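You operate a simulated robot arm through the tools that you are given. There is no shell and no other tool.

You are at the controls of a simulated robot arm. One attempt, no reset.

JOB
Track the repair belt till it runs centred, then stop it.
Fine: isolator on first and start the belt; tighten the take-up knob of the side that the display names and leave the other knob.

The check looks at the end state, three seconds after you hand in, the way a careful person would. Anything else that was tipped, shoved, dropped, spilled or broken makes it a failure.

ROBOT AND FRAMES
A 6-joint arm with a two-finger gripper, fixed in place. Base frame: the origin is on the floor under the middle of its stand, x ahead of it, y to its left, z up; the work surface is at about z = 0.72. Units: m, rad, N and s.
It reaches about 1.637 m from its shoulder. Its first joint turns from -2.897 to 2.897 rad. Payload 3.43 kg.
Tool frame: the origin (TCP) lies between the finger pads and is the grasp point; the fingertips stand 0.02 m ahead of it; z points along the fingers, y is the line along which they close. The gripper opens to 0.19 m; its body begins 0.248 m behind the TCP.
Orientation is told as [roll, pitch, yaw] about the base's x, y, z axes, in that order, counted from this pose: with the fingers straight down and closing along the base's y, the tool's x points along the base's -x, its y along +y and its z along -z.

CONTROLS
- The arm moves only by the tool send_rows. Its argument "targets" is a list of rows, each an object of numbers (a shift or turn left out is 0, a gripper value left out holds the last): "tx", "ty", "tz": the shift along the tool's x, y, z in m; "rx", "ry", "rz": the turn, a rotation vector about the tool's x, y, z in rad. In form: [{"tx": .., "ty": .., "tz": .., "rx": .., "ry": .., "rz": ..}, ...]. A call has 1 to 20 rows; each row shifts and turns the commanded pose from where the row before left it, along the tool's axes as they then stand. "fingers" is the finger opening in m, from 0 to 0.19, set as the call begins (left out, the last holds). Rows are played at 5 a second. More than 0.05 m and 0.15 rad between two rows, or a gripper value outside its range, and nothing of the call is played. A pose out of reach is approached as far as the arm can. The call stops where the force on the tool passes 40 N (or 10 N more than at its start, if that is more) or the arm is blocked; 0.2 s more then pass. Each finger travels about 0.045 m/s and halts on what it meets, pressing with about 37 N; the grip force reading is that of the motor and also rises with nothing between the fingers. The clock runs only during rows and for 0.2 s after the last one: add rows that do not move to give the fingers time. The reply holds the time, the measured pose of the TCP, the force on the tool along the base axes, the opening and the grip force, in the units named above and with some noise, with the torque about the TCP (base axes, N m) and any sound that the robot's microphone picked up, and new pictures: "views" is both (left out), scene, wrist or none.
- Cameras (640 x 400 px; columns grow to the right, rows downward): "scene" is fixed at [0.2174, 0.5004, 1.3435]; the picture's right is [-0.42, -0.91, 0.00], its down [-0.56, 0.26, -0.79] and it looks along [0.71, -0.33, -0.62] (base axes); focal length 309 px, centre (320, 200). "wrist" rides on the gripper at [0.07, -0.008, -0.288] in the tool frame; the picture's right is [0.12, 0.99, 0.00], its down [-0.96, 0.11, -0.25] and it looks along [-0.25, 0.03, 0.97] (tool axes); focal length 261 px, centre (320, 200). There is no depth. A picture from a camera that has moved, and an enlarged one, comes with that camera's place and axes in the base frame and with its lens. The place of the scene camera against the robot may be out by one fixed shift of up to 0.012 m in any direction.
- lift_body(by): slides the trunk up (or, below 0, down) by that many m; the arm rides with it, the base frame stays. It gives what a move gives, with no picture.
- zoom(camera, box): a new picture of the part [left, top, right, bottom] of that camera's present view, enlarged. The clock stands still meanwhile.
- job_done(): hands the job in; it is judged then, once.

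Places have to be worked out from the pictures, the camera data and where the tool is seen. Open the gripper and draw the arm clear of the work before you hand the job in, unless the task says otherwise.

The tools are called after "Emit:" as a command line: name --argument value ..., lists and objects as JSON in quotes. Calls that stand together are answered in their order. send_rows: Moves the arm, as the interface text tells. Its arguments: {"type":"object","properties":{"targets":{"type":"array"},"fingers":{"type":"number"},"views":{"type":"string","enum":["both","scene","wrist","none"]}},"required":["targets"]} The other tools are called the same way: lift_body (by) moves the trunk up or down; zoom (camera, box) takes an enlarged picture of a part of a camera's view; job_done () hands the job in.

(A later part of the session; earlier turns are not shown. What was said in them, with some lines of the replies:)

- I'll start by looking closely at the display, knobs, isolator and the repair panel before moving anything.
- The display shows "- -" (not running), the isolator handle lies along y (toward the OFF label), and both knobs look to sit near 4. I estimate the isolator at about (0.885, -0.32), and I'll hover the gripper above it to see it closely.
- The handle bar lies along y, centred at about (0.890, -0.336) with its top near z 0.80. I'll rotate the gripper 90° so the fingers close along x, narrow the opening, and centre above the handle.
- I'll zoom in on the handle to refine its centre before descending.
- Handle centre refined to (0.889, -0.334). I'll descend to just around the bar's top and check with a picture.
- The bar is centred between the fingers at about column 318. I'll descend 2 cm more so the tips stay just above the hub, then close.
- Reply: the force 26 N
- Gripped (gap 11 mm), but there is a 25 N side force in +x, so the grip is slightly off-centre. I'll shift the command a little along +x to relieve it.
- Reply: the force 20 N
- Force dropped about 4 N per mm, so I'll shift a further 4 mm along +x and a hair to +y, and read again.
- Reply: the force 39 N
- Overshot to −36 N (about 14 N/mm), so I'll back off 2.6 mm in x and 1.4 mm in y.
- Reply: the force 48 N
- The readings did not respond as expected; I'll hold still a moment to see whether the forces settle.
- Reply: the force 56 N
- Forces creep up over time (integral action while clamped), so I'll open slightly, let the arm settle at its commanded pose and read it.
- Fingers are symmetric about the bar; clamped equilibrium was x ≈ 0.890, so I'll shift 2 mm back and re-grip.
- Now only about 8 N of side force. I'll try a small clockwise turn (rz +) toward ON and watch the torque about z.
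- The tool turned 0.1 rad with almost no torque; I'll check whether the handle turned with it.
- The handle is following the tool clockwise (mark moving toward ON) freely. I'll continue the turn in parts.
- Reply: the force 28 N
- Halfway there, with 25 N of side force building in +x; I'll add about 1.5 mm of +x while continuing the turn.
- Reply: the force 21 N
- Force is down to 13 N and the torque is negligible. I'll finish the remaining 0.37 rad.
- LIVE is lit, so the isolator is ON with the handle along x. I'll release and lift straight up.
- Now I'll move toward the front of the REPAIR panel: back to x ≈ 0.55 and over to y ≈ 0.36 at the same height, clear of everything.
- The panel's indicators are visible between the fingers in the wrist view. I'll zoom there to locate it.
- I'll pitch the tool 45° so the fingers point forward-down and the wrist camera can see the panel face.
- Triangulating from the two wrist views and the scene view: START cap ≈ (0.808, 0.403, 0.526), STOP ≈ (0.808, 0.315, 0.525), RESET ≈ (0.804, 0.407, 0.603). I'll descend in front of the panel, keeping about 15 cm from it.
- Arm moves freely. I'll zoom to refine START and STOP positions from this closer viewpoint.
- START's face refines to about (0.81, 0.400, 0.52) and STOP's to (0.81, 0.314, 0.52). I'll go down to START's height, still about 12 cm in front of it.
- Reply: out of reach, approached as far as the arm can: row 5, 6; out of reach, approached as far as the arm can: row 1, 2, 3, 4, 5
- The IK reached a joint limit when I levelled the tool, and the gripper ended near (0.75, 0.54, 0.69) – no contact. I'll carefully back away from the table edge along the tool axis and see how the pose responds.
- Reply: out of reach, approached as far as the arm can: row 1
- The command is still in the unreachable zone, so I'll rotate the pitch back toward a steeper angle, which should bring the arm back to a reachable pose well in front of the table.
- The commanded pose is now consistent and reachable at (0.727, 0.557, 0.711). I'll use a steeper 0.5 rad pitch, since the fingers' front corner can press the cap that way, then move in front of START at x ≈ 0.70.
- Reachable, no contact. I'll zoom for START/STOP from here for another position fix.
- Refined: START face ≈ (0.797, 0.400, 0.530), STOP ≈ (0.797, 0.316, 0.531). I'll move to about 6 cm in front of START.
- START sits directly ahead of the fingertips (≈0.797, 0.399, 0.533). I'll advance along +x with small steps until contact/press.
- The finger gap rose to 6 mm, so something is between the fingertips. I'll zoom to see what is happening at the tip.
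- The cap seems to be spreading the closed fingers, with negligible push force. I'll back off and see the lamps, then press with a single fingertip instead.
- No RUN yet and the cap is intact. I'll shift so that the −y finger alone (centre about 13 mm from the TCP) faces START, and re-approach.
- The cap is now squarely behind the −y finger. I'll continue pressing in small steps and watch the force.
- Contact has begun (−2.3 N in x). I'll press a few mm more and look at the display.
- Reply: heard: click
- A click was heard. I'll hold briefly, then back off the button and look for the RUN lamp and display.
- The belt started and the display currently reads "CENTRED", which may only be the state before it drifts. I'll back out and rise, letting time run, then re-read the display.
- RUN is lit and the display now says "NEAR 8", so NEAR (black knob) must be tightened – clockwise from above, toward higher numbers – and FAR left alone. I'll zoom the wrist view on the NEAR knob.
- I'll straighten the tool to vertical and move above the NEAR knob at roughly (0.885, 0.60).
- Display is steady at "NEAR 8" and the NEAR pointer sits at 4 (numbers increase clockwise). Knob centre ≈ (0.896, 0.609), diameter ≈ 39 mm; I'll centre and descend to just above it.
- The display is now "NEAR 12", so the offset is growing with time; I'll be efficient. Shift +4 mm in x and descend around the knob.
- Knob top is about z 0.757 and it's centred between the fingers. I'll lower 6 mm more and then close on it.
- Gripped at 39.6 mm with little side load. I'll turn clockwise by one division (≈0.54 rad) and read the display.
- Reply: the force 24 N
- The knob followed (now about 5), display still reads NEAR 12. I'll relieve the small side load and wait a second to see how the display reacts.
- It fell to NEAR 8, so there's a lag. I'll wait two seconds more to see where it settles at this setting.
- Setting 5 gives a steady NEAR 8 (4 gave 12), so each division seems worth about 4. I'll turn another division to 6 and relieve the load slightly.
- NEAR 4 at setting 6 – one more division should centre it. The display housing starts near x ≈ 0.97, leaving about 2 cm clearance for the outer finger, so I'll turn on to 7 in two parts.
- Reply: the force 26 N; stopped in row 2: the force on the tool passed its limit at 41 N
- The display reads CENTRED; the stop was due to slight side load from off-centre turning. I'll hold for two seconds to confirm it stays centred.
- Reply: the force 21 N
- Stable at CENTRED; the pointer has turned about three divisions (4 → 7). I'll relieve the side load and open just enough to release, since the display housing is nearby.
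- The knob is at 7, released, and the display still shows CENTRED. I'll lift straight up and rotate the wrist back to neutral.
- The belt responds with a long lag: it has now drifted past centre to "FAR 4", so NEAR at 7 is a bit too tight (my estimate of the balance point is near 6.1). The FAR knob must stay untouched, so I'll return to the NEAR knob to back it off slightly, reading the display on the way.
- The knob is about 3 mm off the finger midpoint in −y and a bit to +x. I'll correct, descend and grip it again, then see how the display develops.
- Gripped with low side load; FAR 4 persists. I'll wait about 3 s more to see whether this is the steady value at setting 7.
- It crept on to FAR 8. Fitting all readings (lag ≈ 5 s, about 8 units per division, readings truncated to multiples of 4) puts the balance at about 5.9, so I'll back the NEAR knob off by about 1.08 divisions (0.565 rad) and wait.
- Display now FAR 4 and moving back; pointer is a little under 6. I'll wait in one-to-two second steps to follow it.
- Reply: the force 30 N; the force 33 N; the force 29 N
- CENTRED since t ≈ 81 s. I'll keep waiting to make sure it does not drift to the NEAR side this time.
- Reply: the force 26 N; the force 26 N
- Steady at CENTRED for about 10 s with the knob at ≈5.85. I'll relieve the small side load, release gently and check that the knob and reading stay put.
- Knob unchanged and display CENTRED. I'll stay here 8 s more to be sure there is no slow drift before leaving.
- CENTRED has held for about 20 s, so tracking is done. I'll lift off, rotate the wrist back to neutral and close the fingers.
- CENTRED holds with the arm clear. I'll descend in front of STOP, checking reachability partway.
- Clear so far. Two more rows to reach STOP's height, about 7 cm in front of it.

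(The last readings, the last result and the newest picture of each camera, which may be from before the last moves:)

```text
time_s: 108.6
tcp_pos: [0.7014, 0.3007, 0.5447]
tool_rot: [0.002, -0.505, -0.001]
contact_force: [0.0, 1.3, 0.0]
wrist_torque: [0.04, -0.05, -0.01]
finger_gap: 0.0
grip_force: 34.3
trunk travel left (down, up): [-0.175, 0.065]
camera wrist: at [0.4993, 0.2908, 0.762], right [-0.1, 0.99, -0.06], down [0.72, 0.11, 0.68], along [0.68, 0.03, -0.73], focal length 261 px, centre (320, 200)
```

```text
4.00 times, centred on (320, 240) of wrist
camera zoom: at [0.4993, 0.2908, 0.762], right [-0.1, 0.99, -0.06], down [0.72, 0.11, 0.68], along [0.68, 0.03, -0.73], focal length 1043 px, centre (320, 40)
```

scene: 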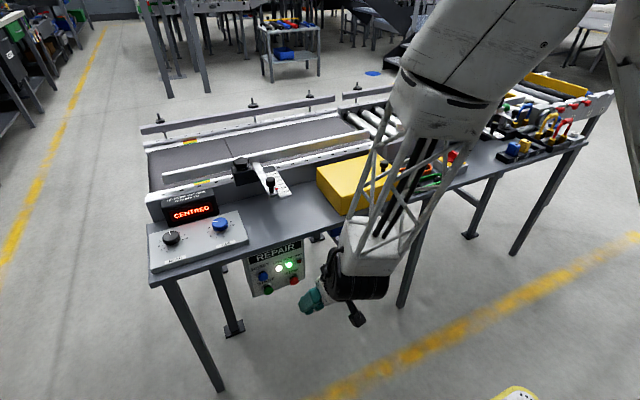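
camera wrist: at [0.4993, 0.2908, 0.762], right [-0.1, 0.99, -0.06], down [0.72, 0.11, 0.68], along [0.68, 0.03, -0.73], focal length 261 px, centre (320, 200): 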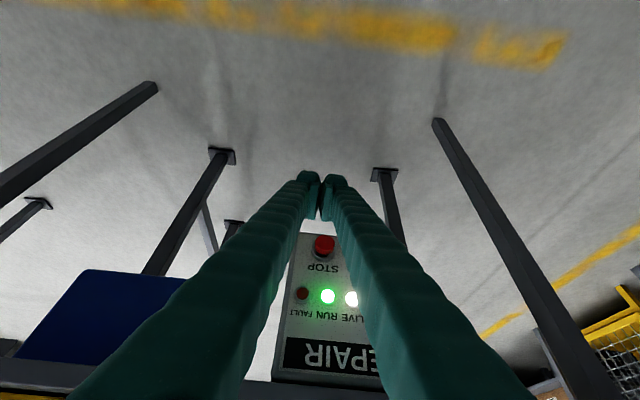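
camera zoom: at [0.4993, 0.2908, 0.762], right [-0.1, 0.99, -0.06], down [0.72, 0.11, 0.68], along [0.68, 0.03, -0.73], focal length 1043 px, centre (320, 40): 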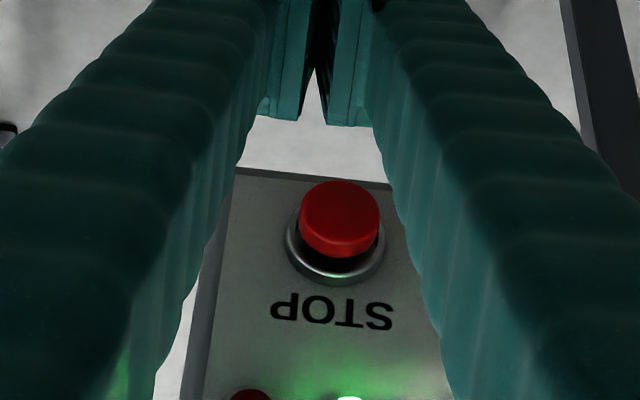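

STOP is at ≈ (0.797, 0.316, 0.530), in line with the +y finger. I'll advance to just short of contact.

Emit:
send_rows --targets '[{"tx": 0.0022, "ty": 0.001, "tz": 0.004}, {"tx": -0.0132, "tz": 0.0072}, {"tx": -0.0132, "tz": 0.0072}, {"tx": -0.0132, "tz": 0.0072}, {"tx": -0.0132, "tz": 0.0072}, {}]' --views "wrist"

Emit:
zoom --camera "wrist" --box '[270, 150, 380, 230]'

```text
time_s: 110.0
tcp_pos: [0.7622, 0.3041, 0.5398]
tool_rot: [0.001, -0.503, -0.001]
contact_force: [-0.1, 0.4, 0.2]
wrist_torque: [-0.01, 0.02, 0.0]
finger_gap: 0.0
grip_force: 34.4
trunk travel left (down, up): [-0.175, 0.065]
camera wrist: at [0.5606, 0.2936, 0.7583], right [-0.1, 0.99, -0.06], down [0.72, 0.12, 0.68], along [0.68, 0.03, -0.73], focal length 261 px, centre (320, 200)
```

wrist: 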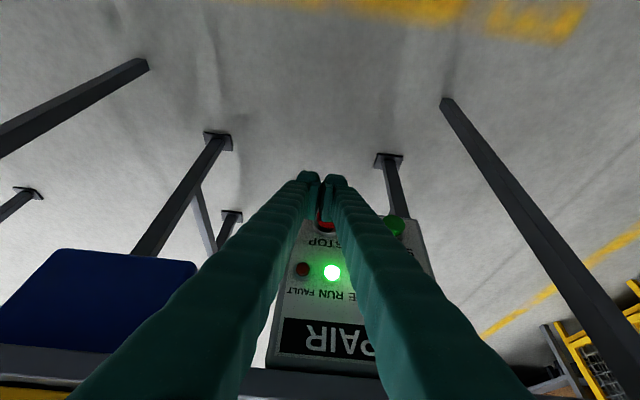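

```text
5.00 times, centred on (325, 190) of wrist
camera zoom: at [0.5606, 0.2936, 0.7583], right [-0.1, 0.99, -0.06], down [0.72, 0.12, 0.68], along [0.68, 0.03, -0.73], focal length 1303 px, centre (295, 250)
```

zoom: 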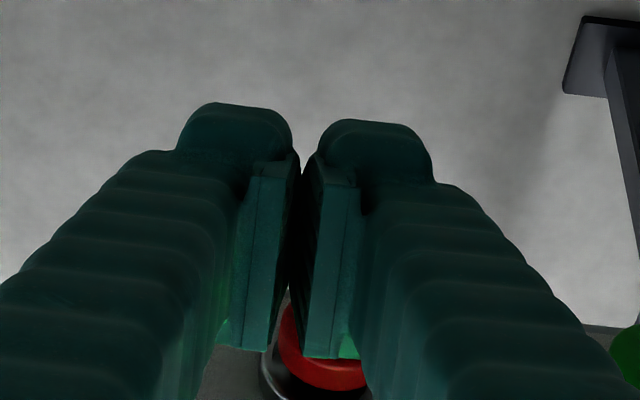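

The cap is slightly toward the finger gap, so I'll shift 6 mm in −y to centre the +y finger on it, then press in small steps.

Emit:
send_rows --targets '[{"ty": -0.006}, {"tx": -0.0035, "tz": 0.0019}, {"tx": -0.0035, "tz": 0.0019}, {"tx": -0.0026, "tz": 0.0014}, {}]' --views "none"

Emit:
send_rows --targets '[{"tx": -0.0026, "tz": 0.0014}, {"tx": -0.0026, "tz": 0.0014}, {}]' --views "scene"

```text
time_s: 111.2
tcp_pos: [0.7715, 0.2974, 0.5404]
tool_rot: [0.001, -0.501, -0.001]
contact_force: [-0.6, -0.8, 0.3]
wrist_torque: [-0.02, 0.0, 0.01]
finger_gap: 0.0
grip_force: 34.0
trunk travel left (down, up): [-0.175, 0.065]
```

```text
time_s: 112.0
tcp_pos: [0.7786, 0.2984, 0.5397]
tool_rot: [0.001, -0.502, 0.001]
contact_force: [-2.3, -0.6, -0.5]
wrist_torque: [-0.04, 0.04, 0.02]
finger_gap: 0.0
grip_force: 34.7
trunk travel left (down, up): [-0.175, 0.065]
```

scene: 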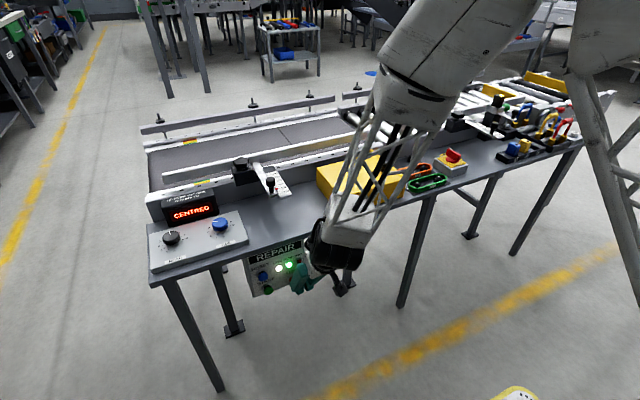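

Contact with STOP has begun (−2.3 N). I'll press a few millimetres more until the click.

Emit:
send_rows --targets '[{"tx": -0.0026, "tz": 0.0014}, {}]' --views "none"

Emit:
send_rows --targets '[{"tx": -0.0014, "tz": 0.0008}, {}]' --views "scene"

```text
time_s: 112.6
tcp_pos: [0.7824, 0.298, 0.5392]
tool_rot: [0.001, -0.504, 0.0]
contact_force: [-3.1, -0.9, 0.5]
wrist_torque: [0.01, -0.03, 0.05]
finger_gap: 0.0
grip_force: 34.1
trunk travel left (down, up): [-0.175, 0.065]
heard: click
```

```text
time_s: 113.2
tcp_pos: [0.7824, 0.2989, 0.5401]
tool_rot: [0.002, -0.503, 0.001]
contact_force: [-2.8, -0.5, -1.0]
wrist_torque: [0.0, 0.04, 0.05]
finger_gap: 0.0
grip_force: 34.2
trunk travel left (down, up): [-0.175, 0.065]
```

scene: 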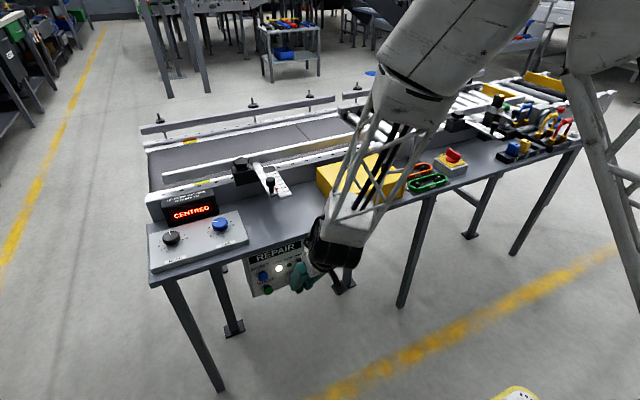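

Click heard and the RUN lamp looks off while the display still shows CENTRED. I'll back straight off the button and rise away from the panel.

Emit:
send_rows --targets '[{"tx": 0.0088, "tz": -0.0048}, {"tx": 0.0176, "tz": -0.0096}, {"tx": 0.0264, "tz": -0.0144}, {"tx": 0.0176, "tz": -0.0096}, {}]' --views "none"

Emit:
send_rows --targets '[{"tx": -0.0128, "tz": -0.0443}, {"tx": -0.0128, "tz": -0.0443}, {"tx": -0.0128, "tz": -0.0443}, {"tx": -0.0128, "tz": -0.0443}, {"tx": -0.0128, "tz": -0.0443}, {"tx": -0.0128, "tz": -0.0443}, {"tx": -0.0128, "tz": -0.0443}, {"tx": -0.0128, "tz": -0.0443}, {"tx": -0.0128, "tz": -0.0443}, {"tx": -0.0128, "tz": -0.0443}, {"ry": 0.125}, {"ry": 0.125}, {"ry": 0.125}, {"ry": 0.125}, {}]' --fingers 0.1 --views "both"

Emit:
zoom --camera "scene" --box '[120, 160, 310, 300]'

```text
time_s: 114.4
tcp_pos: [0.7022, 0.2982, 0.5394]
tool_rot: [0.002, -0.502, 0.002]
contact_force: [0.4, 0.4, 0.2]
wrist_torque: [0.0, -0.04, 0.01]
finger_gap: 0.0002
grip_force: 34.6
trunk travel left (down, up): [-0.175, 0.065]
```

```text
time_s: 117.6
tcp_pos: [0.6001, 0.299, 0.9888]
tool_rot: [0.003, -0.003, 0.001]
contact_force: [-0.2, -0.1, 0.5]
wrist_torque: [-0.01, 0.04, 0.01]
finger_gap: 0.1
grip_force: 0.1
trunk travel left (down, up): [-0.175, 0.065]
camera wrist: at [0.5285, 0.2874, 1.2765], right [-0.12, 0.99, 0.0], down [0.96, 0.12, 0.25], along [0.25, 0.03, -0.97], focal length 261 px, centre (320, 200)
```

scene: 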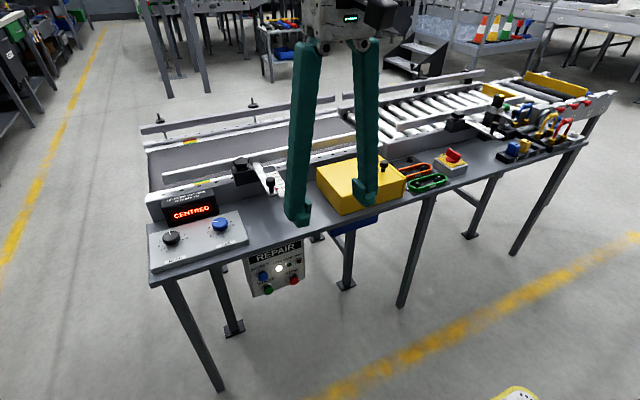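
wrist: 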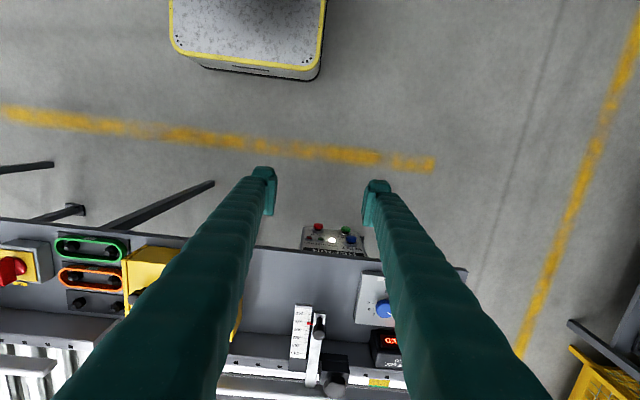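

```text
2.86 times, centred on (215, 230) of scene
camera zoom: at [0.2174, 0.5004, 1.3435], right [-0.42, -0.91, 0.0], down [-0.56, 0.26, -0.79], along [0.71, -0.33, -0.62], focal length 882 px, centre (620, 114)
```

zoom: 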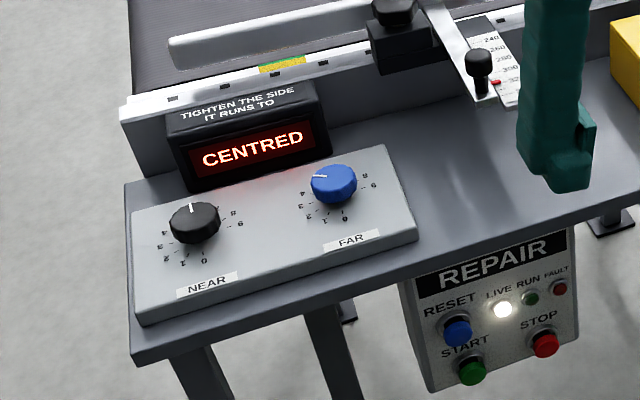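

RUN is off, LIVE on, no fault, display CENTRED, the FAR knob is untouched and the gripper is open. I'll raise the arm a little further clear and take a last overall look.

Emit:
send_rows --targets '[{"tz": -0.04, "tx": 0.02}, {"tz": -0.04, "tx": 0.02}, {"tz": -0.03, "tx": 0.01}, {}, {}]' --views "both"

Emit:
zoom --camera "scene" --box '[120, 130, 500, 310]'

```text
time_s: 118.8
tcp_pos: [0.5497, 0.2979, 1.0987]
tool_rot: [0.001, -0.004, 0.0]
contact_force: [-0.6, 0.5, -0.6]
wrist_torque: [0.04, -0.01, -0.03]
finger_gap: 0.0998
grip_force: 0.0
trunk travel left (down, up): [-0.175, 0.065]
camera wrist: at [0.4771, 0.2879, 1.3857], right [-0.12, 0.99, 0.0], down [0.96, 0.12, 0.25], along [0.25, 0.03, -0.97], focal length 261 px, centre (320, 200)
```

scene: 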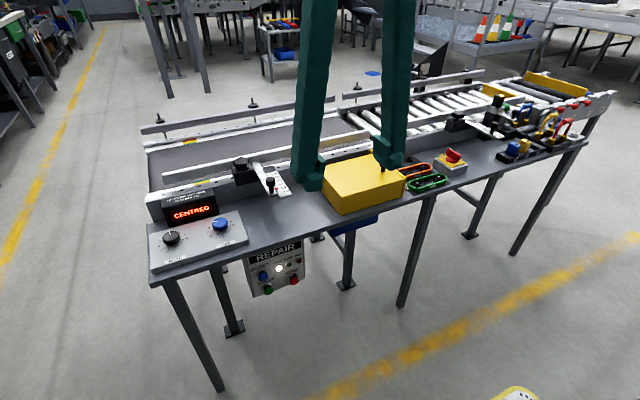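
wrist: 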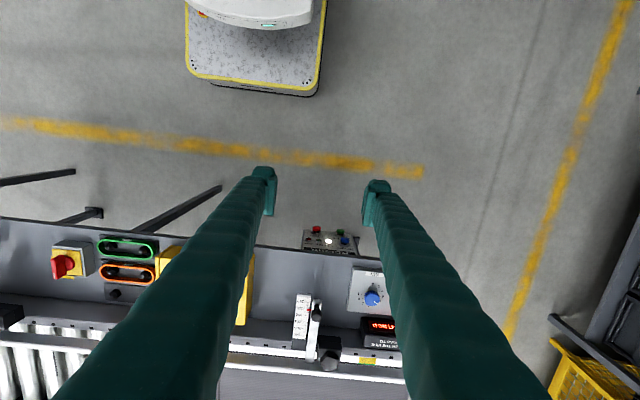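

```text
1.68 times, centred on (310, 220) of scene
camera zoom: at [0.2174, 0.5004, 1.3435], right [-0.42, -0.91, 0.0], down [-0.56, 0.26, -0.79], along [0.71, -0.33, -0.62], focal length 520 px, centre (337, 166)
```

zoom: 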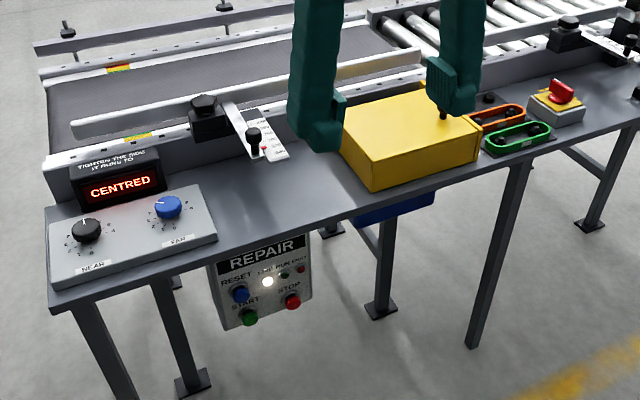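

The end state looks right: isolator ON, belt stopped with RUN off, display CENTRED, NEAR tightened and FAR untouched. Nothing else was disturbed, and the gripper is open and clear, so I'm handing the job in.

Emit:
job_done

```text
The job is handed in.
```

The repair belt is tracked and stopped. The display read CENTRED for about 30 seconds while the belt ran, and still reads CENTRED now that it has stopped.

- **Isolator:** turned to ON first, and the LIVE lamp lit. I left it on.
- **Start:** I pressed START. After a few seconds the display named NEAR, rising to NEAR 12.
- **NEAR knob:** tightened from 4 to just under 6. I first took it to 7, which was too far: the belt drifted to FAR 8, so I backed the same knob off by about one division.
- **FAR knob:** not touched; it is still at 4.
- **Stop:** I pressed STOP. The RUN lamp is off and FAULT is not lit.

My first press on START, with both fingers closed, slid around the button and did nothing. The second press, with one finger, worked. While I was lining up for that button, the arm reached a joint limit and swung to a spot near the table edge, but it touched nothing.

I saw nothing else disturbed. The gripper is open and the arm is clear of the work.
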